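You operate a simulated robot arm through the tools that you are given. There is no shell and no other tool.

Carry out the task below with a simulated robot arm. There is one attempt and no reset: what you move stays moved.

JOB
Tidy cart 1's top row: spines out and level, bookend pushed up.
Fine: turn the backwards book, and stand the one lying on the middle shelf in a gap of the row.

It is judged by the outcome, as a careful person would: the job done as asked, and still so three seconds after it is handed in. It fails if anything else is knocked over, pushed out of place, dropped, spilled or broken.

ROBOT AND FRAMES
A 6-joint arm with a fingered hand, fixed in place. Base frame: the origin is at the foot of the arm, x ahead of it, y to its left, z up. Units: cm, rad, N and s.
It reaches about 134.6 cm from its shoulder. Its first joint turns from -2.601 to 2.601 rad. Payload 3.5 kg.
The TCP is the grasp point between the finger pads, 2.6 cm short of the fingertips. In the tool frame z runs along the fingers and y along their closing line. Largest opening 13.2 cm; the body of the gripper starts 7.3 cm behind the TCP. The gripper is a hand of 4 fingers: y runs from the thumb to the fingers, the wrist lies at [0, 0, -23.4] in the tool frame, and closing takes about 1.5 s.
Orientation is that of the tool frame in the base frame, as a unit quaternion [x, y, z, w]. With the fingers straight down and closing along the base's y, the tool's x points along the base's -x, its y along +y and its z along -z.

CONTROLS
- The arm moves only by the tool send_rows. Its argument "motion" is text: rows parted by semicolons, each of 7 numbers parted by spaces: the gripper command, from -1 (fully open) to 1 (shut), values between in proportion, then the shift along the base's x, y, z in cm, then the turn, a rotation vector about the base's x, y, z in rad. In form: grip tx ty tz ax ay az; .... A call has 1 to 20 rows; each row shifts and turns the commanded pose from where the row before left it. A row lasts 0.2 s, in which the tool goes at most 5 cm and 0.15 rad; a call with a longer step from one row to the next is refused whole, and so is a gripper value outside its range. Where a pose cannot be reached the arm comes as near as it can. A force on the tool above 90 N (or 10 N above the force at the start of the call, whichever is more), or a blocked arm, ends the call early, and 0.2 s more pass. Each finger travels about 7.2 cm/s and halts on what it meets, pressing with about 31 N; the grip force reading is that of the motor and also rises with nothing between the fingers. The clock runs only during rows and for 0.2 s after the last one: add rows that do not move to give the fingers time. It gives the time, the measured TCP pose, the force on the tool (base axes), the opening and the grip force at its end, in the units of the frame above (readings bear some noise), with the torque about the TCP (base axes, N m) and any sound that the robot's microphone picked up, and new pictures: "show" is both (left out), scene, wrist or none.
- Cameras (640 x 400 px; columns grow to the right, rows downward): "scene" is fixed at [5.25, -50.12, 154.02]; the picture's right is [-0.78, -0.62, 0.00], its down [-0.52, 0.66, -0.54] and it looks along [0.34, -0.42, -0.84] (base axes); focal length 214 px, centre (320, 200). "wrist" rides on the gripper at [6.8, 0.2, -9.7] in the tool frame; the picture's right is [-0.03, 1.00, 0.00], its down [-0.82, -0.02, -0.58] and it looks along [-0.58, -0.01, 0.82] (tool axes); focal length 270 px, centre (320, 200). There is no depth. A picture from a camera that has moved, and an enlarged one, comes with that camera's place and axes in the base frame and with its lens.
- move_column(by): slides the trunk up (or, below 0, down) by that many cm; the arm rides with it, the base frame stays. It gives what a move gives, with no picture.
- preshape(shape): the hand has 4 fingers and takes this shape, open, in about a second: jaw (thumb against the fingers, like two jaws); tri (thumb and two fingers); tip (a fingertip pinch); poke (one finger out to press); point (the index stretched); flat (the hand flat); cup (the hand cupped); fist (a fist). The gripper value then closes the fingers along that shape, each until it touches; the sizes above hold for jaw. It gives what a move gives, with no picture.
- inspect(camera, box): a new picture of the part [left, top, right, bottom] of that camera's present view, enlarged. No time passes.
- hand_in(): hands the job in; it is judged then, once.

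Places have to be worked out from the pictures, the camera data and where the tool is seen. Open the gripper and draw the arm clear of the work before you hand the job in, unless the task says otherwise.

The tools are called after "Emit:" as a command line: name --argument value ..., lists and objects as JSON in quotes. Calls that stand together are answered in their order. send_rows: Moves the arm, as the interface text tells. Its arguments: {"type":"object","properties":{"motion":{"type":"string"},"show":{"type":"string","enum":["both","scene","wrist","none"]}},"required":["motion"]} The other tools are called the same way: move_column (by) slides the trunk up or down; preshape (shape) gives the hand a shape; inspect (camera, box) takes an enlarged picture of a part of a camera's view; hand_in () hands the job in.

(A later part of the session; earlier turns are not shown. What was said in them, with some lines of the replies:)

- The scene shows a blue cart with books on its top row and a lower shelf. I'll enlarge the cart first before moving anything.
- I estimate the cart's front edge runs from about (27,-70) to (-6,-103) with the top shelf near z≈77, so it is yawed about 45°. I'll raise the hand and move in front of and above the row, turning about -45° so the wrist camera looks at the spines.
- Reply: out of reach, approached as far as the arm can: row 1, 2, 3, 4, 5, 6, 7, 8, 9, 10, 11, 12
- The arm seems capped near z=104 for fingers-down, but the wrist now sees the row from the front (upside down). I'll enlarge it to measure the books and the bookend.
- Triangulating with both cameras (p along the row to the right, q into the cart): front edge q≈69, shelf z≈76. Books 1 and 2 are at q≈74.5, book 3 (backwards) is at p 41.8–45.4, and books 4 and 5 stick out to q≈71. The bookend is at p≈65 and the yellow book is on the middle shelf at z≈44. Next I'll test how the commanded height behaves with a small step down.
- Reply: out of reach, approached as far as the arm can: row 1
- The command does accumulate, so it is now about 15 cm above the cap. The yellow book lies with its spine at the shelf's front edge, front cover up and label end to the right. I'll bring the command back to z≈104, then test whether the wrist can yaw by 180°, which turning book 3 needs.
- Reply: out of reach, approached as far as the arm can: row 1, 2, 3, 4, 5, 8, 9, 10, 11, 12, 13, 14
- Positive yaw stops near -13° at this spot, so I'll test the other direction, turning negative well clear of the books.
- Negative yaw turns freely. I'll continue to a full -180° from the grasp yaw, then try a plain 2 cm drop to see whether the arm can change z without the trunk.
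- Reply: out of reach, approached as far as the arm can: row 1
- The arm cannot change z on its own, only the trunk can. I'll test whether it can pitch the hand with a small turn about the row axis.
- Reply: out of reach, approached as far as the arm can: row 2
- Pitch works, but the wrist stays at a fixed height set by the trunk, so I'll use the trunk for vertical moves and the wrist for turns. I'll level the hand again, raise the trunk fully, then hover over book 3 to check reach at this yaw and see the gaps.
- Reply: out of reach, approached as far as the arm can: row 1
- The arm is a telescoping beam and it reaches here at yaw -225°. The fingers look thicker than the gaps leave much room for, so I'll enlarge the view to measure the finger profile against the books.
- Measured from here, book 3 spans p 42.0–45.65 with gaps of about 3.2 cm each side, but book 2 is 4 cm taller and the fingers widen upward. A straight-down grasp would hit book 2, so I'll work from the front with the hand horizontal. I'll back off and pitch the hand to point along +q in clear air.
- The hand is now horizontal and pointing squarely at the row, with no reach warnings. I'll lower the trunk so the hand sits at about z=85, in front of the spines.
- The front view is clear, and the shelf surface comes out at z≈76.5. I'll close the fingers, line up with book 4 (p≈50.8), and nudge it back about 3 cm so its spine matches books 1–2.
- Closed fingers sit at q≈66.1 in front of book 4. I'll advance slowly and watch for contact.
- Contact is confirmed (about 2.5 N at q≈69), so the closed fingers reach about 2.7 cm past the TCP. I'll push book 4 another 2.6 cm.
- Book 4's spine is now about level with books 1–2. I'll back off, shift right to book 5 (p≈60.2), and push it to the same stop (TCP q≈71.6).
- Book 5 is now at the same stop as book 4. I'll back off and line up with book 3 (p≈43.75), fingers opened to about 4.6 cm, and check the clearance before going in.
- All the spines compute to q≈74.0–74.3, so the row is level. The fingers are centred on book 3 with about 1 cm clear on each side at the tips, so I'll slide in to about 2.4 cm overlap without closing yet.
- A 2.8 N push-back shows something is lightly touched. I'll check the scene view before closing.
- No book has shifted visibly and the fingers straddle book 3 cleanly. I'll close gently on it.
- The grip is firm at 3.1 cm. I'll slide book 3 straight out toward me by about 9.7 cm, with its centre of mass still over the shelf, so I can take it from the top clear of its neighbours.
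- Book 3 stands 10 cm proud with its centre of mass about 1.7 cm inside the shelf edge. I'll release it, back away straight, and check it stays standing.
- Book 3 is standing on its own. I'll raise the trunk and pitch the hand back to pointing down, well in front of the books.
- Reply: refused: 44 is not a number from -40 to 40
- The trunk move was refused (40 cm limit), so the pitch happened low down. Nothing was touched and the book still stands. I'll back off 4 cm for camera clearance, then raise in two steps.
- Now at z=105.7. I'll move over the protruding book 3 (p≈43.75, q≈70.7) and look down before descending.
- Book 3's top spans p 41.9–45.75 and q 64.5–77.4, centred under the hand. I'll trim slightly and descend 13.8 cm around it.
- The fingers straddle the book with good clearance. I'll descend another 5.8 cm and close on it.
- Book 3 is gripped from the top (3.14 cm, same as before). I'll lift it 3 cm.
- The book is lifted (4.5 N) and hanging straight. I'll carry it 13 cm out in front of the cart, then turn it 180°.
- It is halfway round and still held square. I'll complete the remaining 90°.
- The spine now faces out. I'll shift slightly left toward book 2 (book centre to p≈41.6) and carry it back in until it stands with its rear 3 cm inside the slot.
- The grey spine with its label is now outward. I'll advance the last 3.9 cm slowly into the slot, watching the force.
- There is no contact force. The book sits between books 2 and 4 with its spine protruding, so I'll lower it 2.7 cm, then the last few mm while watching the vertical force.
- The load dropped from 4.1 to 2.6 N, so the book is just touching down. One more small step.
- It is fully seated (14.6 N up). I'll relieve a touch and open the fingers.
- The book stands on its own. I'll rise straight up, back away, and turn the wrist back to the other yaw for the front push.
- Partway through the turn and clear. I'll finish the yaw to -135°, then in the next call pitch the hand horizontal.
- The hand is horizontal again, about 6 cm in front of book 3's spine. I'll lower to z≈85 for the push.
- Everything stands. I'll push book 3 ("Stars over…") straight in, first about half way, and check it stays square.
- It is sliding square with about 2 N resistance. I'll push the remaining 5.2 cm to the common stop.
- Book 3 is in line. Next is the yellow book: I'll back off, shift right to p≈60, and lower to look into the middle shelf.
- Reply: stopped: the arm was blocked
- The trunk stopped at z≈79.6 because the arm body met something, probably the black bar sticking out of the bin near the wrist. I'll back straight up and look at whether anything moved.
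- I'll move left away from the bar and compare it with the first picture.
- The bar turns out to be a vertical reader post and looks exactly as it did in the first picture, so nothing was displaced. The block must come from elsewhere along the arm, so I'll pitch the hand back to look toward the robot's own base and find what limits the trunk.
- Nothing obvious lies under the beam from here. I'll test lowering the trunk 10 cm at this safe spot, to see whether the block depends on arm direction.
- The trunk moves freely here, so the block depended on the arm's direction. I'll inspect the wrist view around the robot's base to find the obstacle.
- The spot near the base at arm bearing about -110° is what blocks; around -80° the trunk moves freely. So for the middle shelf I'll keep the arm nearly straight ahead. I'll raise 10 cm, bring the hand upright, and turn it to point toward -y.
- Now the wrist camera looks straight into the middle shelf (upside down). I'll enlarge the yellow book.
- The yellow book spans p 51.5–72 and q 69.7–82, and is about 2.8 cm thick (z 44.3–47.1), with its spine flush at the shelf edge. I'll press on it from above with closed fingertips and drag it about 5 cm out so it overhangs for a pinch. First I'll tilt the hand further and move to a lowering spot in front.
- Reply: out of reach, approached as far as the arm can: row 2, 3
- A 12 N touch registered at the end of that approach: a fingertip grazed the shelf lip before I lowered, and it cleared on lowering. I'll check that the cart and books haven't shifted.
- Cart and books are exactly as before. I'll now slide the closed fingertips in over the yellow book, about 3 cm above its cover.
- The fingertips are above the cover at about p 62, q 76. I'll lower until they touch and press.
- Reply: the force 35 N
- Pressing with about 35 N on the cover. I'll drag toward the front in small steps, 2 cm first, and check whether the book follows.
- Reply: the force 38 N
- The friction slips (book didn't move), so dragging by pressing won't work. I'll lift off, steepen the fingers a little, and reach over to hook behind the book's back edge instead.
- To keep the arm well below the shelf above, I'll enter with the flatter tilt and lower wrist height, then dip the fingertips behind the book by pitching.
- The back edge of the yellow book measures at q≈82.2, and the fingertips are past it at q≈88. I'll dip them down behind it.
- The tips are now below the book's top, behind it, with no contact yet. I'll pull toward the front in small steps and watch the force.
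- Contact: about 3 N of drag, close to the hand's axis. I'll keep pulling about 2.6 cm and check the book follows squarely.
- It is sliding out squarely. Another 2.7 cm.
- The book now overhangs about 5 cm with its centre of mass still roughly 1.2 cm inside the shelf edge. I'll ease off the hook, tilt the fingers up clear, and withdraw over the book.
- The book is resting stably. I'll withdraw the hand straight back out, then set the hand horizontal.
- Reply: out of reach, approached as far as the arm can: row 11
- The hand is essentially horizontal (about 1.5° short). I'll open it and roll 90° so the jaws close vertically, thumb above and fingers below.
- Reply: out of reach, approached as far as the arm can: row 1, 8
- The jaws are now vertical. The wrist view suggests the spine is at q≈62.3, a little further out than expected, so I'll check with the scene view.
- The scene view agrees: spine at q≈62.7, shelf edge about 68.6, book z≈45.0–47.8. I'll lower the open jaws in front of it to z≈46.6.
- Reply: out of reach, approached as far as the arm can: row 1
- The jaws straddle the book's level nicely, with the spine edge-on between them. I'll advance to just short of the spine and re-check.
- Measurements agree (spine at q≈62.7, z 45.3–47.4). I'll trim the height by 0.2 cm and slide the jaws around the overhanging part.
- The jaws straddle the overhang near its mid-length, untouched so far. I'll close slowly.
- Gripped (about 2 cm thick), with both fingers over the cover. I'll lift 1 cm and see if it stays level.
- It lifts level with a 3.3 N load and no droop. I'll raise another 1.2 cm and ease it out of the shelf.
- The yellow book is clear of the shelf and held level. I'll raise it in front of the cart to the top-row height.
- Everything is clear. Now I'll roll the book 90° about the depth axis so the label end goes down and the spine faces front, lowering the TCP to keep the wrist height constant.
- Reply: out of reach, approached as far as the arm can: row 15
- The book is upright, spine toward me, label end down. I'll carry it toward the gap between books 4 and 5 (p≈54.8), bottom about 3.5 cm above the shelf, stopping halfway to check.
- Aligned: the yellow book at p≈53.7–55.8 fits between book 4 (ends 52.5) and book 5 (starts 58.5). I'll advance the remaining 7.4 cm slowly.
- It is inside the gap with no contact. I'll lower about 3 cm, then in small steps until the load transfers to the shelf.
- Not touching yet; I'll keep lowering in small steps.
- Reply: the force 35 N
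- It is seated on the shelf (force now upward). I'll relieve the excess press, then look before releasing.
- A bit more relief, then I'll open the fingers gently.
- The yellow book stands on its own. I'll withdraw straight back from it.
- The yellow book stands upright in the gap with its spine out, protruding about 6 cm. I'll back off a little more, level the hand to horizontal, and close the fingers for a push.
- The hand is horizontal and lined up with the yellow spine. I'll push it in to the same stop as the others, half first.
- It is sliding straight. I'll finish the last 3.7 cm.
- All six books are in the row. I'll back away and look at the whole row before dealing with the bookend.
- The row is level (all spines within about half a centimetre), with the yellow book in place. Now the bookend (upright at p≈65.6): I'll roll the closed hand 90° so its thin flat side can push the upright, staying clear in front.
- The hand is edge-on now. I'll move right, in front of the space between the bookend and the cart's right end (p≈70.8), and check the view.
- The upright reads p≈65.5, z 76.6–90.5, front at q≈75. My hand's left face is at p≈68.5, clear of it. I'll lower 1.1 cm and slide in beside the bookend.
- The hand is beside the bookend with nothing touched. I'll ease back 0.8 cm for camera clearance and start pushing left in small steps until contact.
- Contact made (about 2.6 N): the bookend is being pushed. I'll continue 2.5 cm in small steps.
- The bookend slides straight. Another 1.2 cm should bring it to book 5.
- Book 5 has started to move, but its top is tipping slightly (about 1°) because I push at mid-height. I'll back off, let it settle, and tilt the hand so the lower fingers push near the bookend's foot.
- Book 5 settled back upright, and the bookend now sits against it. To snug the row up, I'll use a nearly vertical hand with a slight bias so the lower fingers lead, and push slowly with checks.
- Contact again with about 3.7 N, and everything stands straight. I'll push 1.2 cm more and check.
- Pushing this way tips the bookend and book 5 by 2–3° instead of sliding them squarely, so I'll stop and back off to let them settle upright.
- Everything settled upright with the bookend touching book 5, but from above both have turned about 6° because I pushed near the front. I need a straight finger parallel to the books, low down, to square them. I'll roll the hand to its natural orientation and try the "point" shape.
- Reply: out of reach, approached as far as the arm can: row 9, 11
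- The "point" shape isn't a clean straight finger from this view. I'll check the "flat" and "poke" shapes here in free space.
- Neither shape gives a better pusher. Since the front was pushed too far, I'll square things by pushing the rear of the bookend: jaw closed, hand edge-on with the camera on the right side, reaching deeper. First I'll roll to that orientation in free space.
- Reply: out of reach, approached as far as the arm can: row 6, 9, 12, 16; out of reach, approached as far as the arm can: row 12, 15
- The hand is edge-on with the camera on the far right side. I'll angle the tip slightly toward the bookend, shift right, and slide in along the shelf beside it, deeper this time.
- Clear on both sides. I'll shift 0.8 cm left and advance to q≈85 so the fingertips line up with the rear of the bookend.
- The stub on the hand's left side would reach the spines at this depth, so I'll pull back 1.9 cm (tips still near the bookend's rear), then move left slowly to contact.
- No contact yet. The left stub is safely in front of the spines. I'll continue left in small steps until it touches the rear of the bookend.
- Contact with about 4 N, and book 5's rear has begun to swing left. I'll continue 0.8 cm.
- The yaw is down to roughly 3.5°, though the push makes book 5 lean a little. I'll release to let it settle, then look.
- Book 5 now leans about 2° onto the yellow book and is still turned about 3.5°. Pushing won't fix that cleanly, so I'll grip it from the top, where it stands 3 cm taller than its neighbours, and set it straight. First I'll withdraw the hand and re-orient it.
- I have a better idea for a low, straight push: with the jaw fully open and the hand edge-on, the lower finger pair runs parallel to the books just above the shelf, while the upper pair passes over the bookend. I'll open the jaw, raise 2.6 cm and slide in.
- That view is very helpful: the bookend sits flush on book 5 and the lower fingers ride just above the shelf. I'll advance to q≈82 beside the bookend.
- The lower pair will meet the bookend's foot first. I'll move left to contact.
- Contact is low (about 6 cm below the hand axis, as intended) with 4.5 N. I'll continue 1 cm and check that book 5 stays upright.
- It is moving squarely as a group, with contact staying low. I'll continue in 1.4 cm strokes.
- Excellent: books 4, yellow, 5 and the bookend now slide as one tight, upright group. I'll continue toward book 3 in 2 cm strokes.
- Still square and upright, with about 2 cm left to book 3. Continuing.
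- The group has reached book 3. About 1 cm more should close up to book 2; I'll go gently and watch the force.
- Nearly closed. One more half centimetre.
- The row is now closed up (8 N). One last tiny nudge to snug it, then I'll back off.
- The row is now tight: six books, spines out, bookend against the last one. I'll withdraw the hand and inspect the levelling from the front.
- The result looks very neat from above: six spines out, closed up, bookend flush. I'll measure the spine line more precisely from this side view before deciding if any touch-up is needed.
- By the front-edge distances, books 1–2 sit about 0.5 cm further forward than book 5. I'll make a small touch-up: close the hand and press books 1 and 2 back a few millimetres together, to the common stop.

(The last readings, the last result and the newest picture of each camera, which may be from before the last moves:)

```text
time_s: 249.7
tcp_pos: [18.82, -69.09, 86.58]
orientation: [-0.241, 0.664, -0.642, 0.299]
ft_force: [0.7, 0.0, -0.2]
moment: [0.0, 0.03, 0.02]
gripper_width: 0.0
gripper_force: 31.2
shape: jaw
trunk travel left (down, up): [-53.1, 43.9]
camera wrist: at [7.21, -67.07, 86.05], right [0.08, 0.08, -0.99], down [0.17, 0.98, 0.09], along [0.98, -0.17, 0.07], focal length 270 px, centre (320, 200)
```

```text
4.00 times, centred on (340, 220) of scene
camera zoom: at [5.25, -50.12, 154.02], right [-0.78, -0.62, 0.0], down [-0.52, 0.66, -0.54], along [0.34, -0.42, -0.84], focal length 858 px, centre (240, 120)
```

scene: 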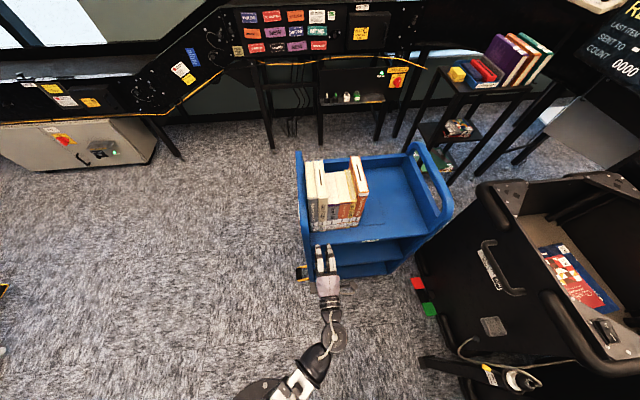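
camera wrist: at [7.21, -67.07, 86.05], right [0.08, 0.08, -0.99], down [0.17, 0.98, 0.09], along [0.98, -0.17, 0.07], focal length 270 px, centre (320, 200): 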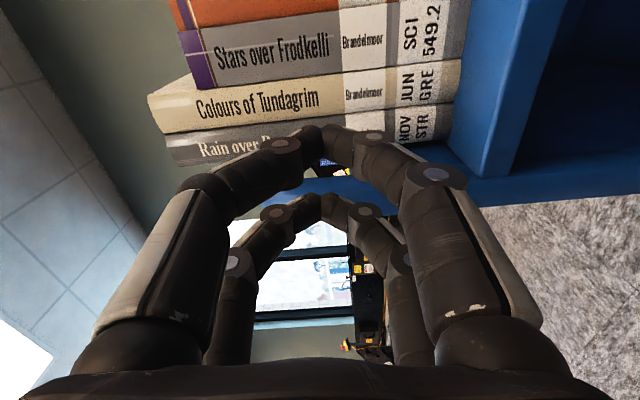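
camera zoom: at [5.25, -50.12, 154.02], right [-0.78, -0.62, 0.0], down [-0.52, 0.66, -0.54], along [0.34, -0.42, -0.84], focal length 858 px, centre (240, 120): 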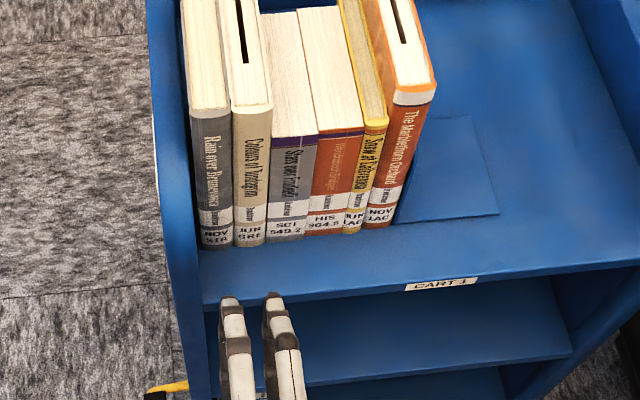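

The two fingertip bars line up with books 1 and 2. I'll approach and press to the stop at q≈71.75, watching the force.

Emit:
send_rows --motion "1 1.9 -1.9 0 0 0 0; 1 1.9 -1.9 0 0 0 0; 1 1.5 -1.5 0 0 0 0; 1 0.5 -0.5 0 0 0 0; 1 0.2 -0.2 0 0 0 0; 1 0 0 0 0 0 0" --show "none"

Emit:
send_rows --motion "1 0.15 -0.15 0 0 0 0; 1 0.15 -0.15 0 0 0 0; 1 0 0 0 0 0 0" --show "wrist"

Emit:
inspect --camera "scene" --box '[290, 180, 390, 250]'

```text
time_s: 251.1
tcp_pos: [24.7, -75.24, 86.71]
orientation: [-0.242, 0.664, -0.641, 0.298]
ft_force: [-0.6, 0.1, -0.3]
moment: [-0.02, 0.0, -0.02]
gripper_width: 0.02
gripper_force: 31.4
shape: jaw
trunk travel left (down, up): [-53.1, 43.9]
```

```text
time_s: 251.9
tcp_pos: [25.11, -75.48, 86.65]
orientation: [-0.241, 0.665, -0.641, 0.298]
ft_force: [-0.6, 0.1, 0.5]
moment: [0.02, 0.03, 0.0]
gripper_width: 0.0
gripper_force: 31.2
shape: jaw
trunk travel left (down, up): [-53.1, 43.9]
camera wrist: at [13.42, -73.47, 86.07], right [0.08, 0.08, -0.99], down [0.17, 0.98, 0.09], along [0.98, -0.17, 0.07], focal length 270 px, centre (320, 200)
```

wrist: 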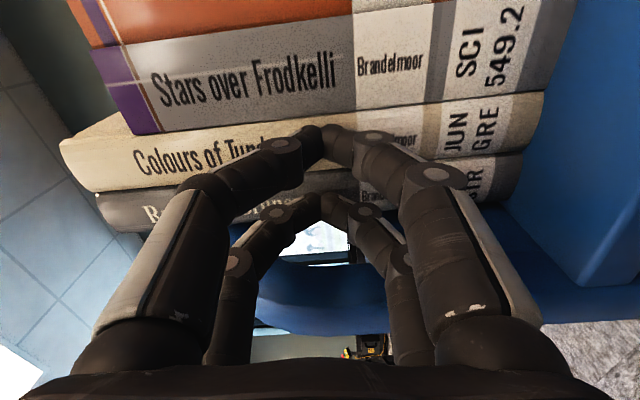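

```text
5.71 times, centred on (340, 215) of scene
camera zoom: at [5.25, -50.12, 154.02], right [-0.78, -0.62, 0.0], down [-0.52, 0.66, -0.54], along [0.34, -0.42, -0.84], focal length 1226 px, centre (206, 114)
```

zoom: 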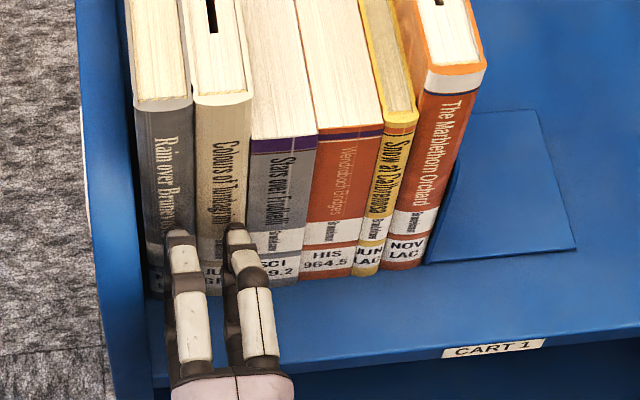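

No contact yet at q≈71.1, so books 1–2 aren't as far forward as feared. A few more millimetres to the stop.

Emit:
send_rows --motion "1 0.15 -0.15 0 0 0 0; 1 0.15 -0.15 0 0 0 0; 1 0 0 0 0 0 0" --show "none"

Emit:
send_rows --motion "1 0.14 -0.14 0 0 0 0; 1 0 0 0 0 0 0" --show "none"

Emit:
inspect --camera "scene" --box '[290, 180, 390, 250]'

```text
time_s: 252.7
tcp_pos: [25.28, -75.7, 86.71]
orientation: [-0.241, 0.664, -0.642, 0.298]
ft_force: [-2.7, 3.2, -1.6]
moment: [0.0, 0.02, 0.01]
gripper_width: 0.0
gripper_force: 31.4
shape: jaw
trunk travel left (down, up): [-53.1, 43.9]
```

```text
time_s: 253.3
tcp_pos: [25.52, -75.84, 86.68]
orientation: [-0.241, 0.663, -0.643, 0.298]
ft_force: [-3.6, 3.3, -0.1]
moment: [0.01, 0.0, -0.02]
gripper_width: 0.0
gripper_force: 31.1
shape: jaw
trunk travel left (down, up): [-53.1, 43.9]
```

```text
5.71 times, centred on (340, 215) of scene
camera zoom: at [5.25, -50.12, 154.02], right [-0.78, -0.62, 0.0], down [-0.52, 0.66, -0.54], along [0.34, -0.42, -0.84], focal length 1226 px, centre (206, 114)
```

zoom: 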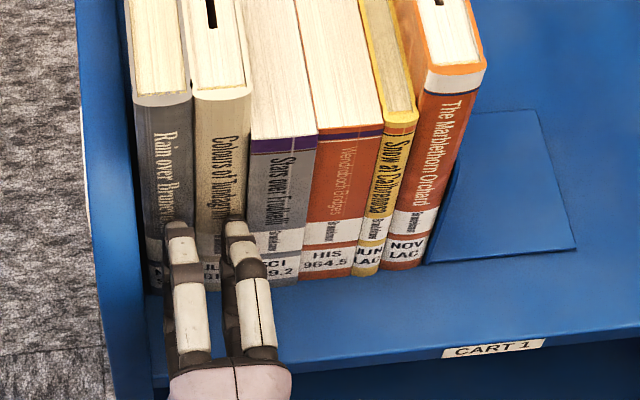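

Books 1 and 2 are now at the common stop (TCP q≈71.7, about 5 N while sliding). I'll back away and check the row again.

Emit:
send_rows --motion "1 -0.7 0.7 0 0 0 0; 1 -2 2 0 0 0 0; 1 -2.2 2.2 0 0 0 0; 1 -1.8 1.8 0 0 0 0; 1 0 0 0 0 0 0" --show "none"

Emit:
inspect --camera "scene" --box '[300, 200, 380, 250]'

Emit:
inspect --camera "scene" --box '[290, 150, 420, 250]'

```text
time_s: 254.5
tcp_pos: [18.71, -69.24, 86.66]
orientation: [-0.241, 0.664, -0.642, 0.299]
ft_force: [0.1, 0.1, -0.4]
moment: [0.0, 0.01, 0.04]
gripper_width: 0.0
gripper_force: 30.9
shape: jaw
trunk travel left (down, up): [-53.1, 43.9]
```

```text
8.00 times, centred on (340, 225) of scene
camera zoom: at [5.25, -50.12, 154.02], right [-0.78, -0.62, 0.0], down [-0.52, 0.66, -0.54], along [0.34, -0.42, -0.84], focal length 1716 px, centre (160, 0)
```

zoom: 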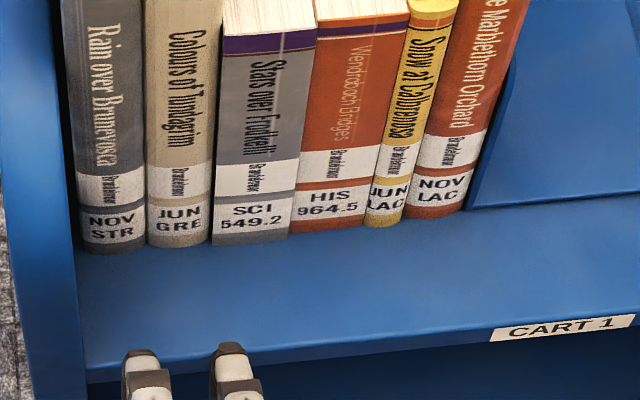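

```text
4.00 times, centred on (355, 200) of scene
camera zoom: at [5.25, -50.12, 154.02], right [-0.78, -0.62, 0.0], down [-0.52, 0.66, -0.54], along [0.34, -0.42, -0.84], focal length 858 px, centre (180, 200)
```

zoom: 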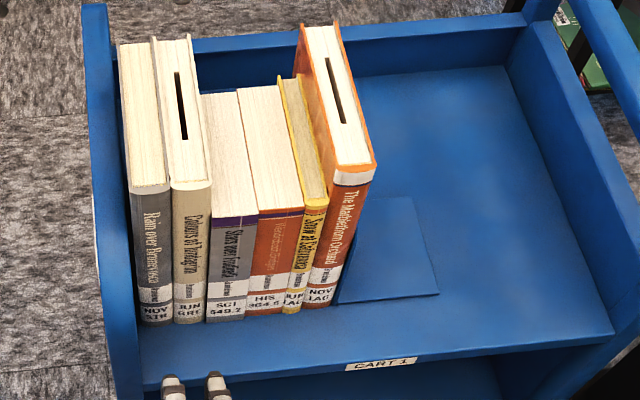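

The spine line is now within about 3 mm. I'll open the gripper and raise the arm well clear, then take a last look.

Emit:
send_rows --motion "0.3 0 0 0 0 0 0; -0.5 0 0 0 0 0 0; -1 0 0 0 0 0 0; -1 0 0 0 0 0 0; -1 0 0 0 0 0 0; -1 0 0 0 0 0 0" --show "none"

Emit:
move_column --by 32

Emit:
send_rows --motion "-1 1.5 3 0 0 0 0; -1 1.5 3 0 0 0 0; -1 0 0 0 0 0 0" --show "both"

Emit:
inspect --camera "scene" --box '[280, 130, 460, 290]'

```text
time_s: 255.9
tcp_pos: [18.72, -69.12, 86.71]
orientation: [-0.241, 0.663, -0.643, 0.299]
ft_force: [0.2, 0.7, -0.5]
moment: [0.0, 0.02, 0.01]
gripper_width: 13.2
gripper_force: 0.1
shape: jaw
trunk travel left (down, up): [-53.1, 43.9]
```

```text
time_s: 259.0
tcp_pos: [18.75, -69.36, 118.76]
orientation: [-0.241, 0.663, -0.642, 0.299]
ft_force: [0.0, 0.3, -0.2]
moment: [0.02, -0.01, 0.03]
gripper_width: 13.2
gripper_force: 0.1
shape: jaw
trunk travel left (down, up): [-85.1, 11.9]
```

```text
time_s: 259.8
tcp_pos: [21.81, -65.33, 118.71]
orientation: [-0.241, 0.663, -0.642, 0.299]
ft_force: [-0.6, 0.5, 0.2]
moment: [-0.01, 0.03, -0.01]
gripper_width: 13.2
gripper_force: 0.0
shape: jaw
out of reach, approached as far as the arm can: row 2
trunk travel left (down, up): [-85.1, 11.9]
camera wrist: at [10.15, -63.31, 118.08], right [0.08, 0.08, -0.99], down [0.17, 0.98, 0.09], along [0.98, -0.17, 0.07], focal length 270 px, centre (320, 200)
```

scene: 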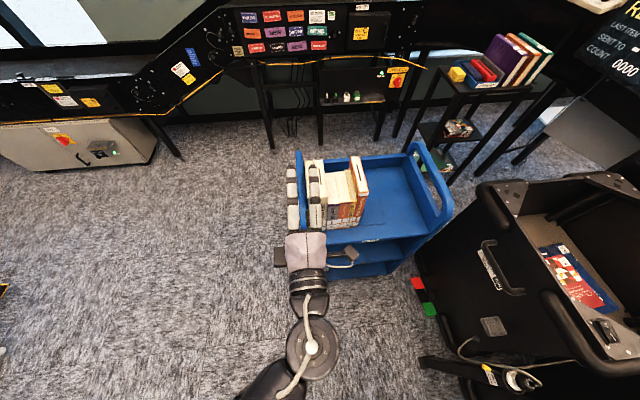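
wrist: 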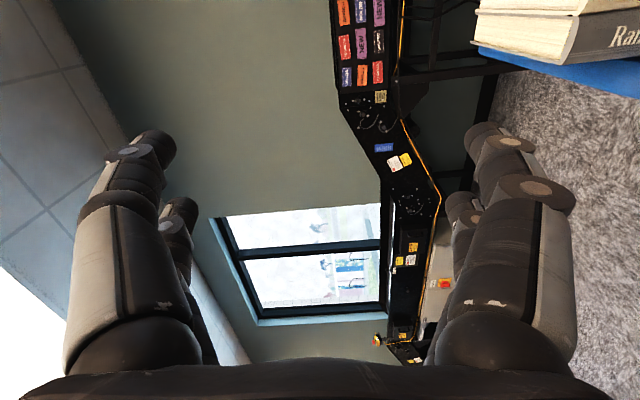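

```text
2.50 times, centred on (370, 210) of scene
camera zoom: at [5.25, -50.12, 154.02], right [-0.78, -0.62, 0.0], down [-0.52, 0.66, -0.54], along [0.34, -0.42, -0.84], focal length 536 px, centre (195, 175)
```

zoom: 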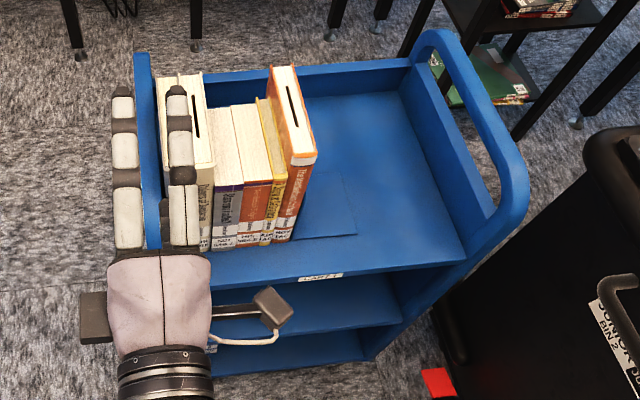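

Everything is standing, and the arm is clear above. I'll swing the hand off to the left of the cart for good measure and take one final look.

Emit:
send_rows --motion "-1 4 0.7 0 0 0 0; -1 4 0.7 0 0 0 0; -1 4 0.7 0 0 0 0; -1 4 0.7 0 0 0 0; -1 4 0.7 0 0 0 0; -1 4 0.7 0 0 0 0; -1 0 0 0 0 0 0; -1 0 0 0 0 0 0" --show "scene"

Emit:
inspect --camera "scene" --box '[290, 150, 420, 250]'

Emit:
inspect --camera "scene" --box '[380, 160, 640, 400]'

```text
time_s: 261.6
tcp_pos: [45.67, -61.65, 118.68]
orientation: [-0.24, 0.663, -0.643, 0.3]
ft_force: [0.3, 0.6, -0.2]
moment: [0.01, 0.01, 0.02]
gripper_width: 13.19
gripper_force: 0.1
shape: jaw
out of reach, approached as far as the arm can: row 1
trunk travel left (down, up): [-85.1, 11.9]
```

scene: 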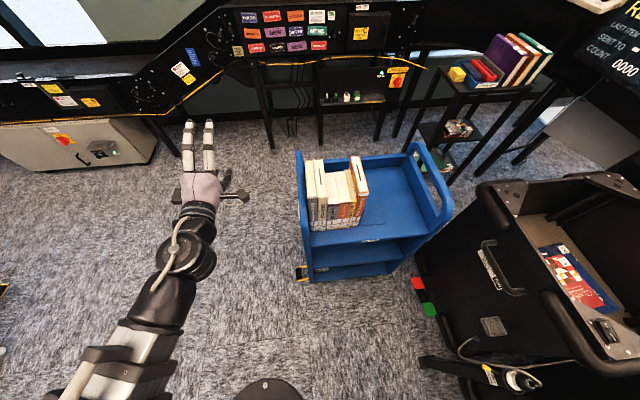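

```text
4.00 times, centred on (355, 200) of scene
camera zoom: at [5.25, -50.12, 154.02], right [-0.78, -0.62, 0.0], down [-0.52, 0.66, -0.54], along [0.34, -0.42, -0.84], focal length 858 px, centre (180, 200)
```

zoom: 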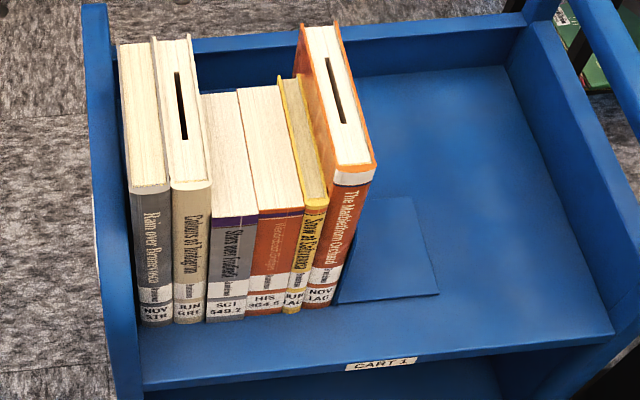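

```text
1.67 times, centred on (510, 280) of scene
camera zoom: at [5.25, -50.12, 154.02], right [-0.78, -0.62, 0.0], down [-0.52, 0.66, -0.54], along [0.34, -0.42, -0.84], focal length 358 px, centre (3, 67)
```

zoom: 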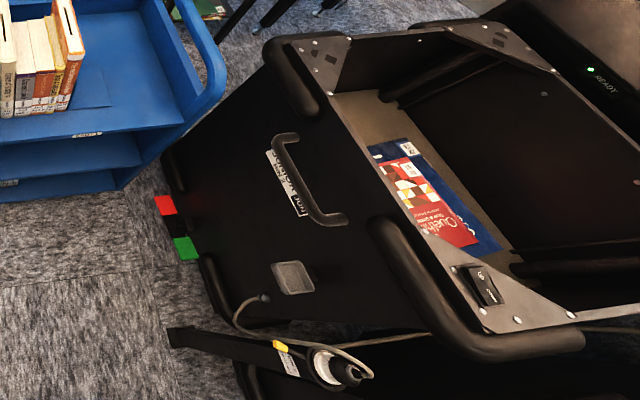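

The last pictures show all six books upright, spines out and level, closed up with the bookend flush against the end book. The yellow book stands in the row, the surroundings are unchanged, and the gripper is open with the arm clear. I'm handing the job in.

Emit:
hand_in

```text
The job is handed in.
```

Cart 1's top row is tidied and handed in; I haven't seen a verdict on it yet.

- **Row:** all six books stand upright with spines out. I measure the spines level to within about 3 mm.
- **Backwards book:** "Stars over Frodkelli…" (SCI 549.2) is turned round, spine out.
- **Middle-shelf book:** "Snow at Calbrenosa" now stands between "Wendrabach Bridges" and "The Marblethorn Orchard".
- **Bookend:** it is pushed up flush against "The Marblethorn Orchard". I also closed the remaining gaps, so the books stand together against the left end.

Two unplanned contacts happened along the way:

- **Arm blocked:** while the trunk was being lowered, the arm met something I couldn't identify. I backed off straight away. The reader post and bin nearby look unchanged.
- **Shelf lip:** a fingertip pressed the shelf lip with about 12 N. The cart and books had not shifted.

Everything else in view looks as it did at the start. The gripper is open and the arm is clear of the cart.
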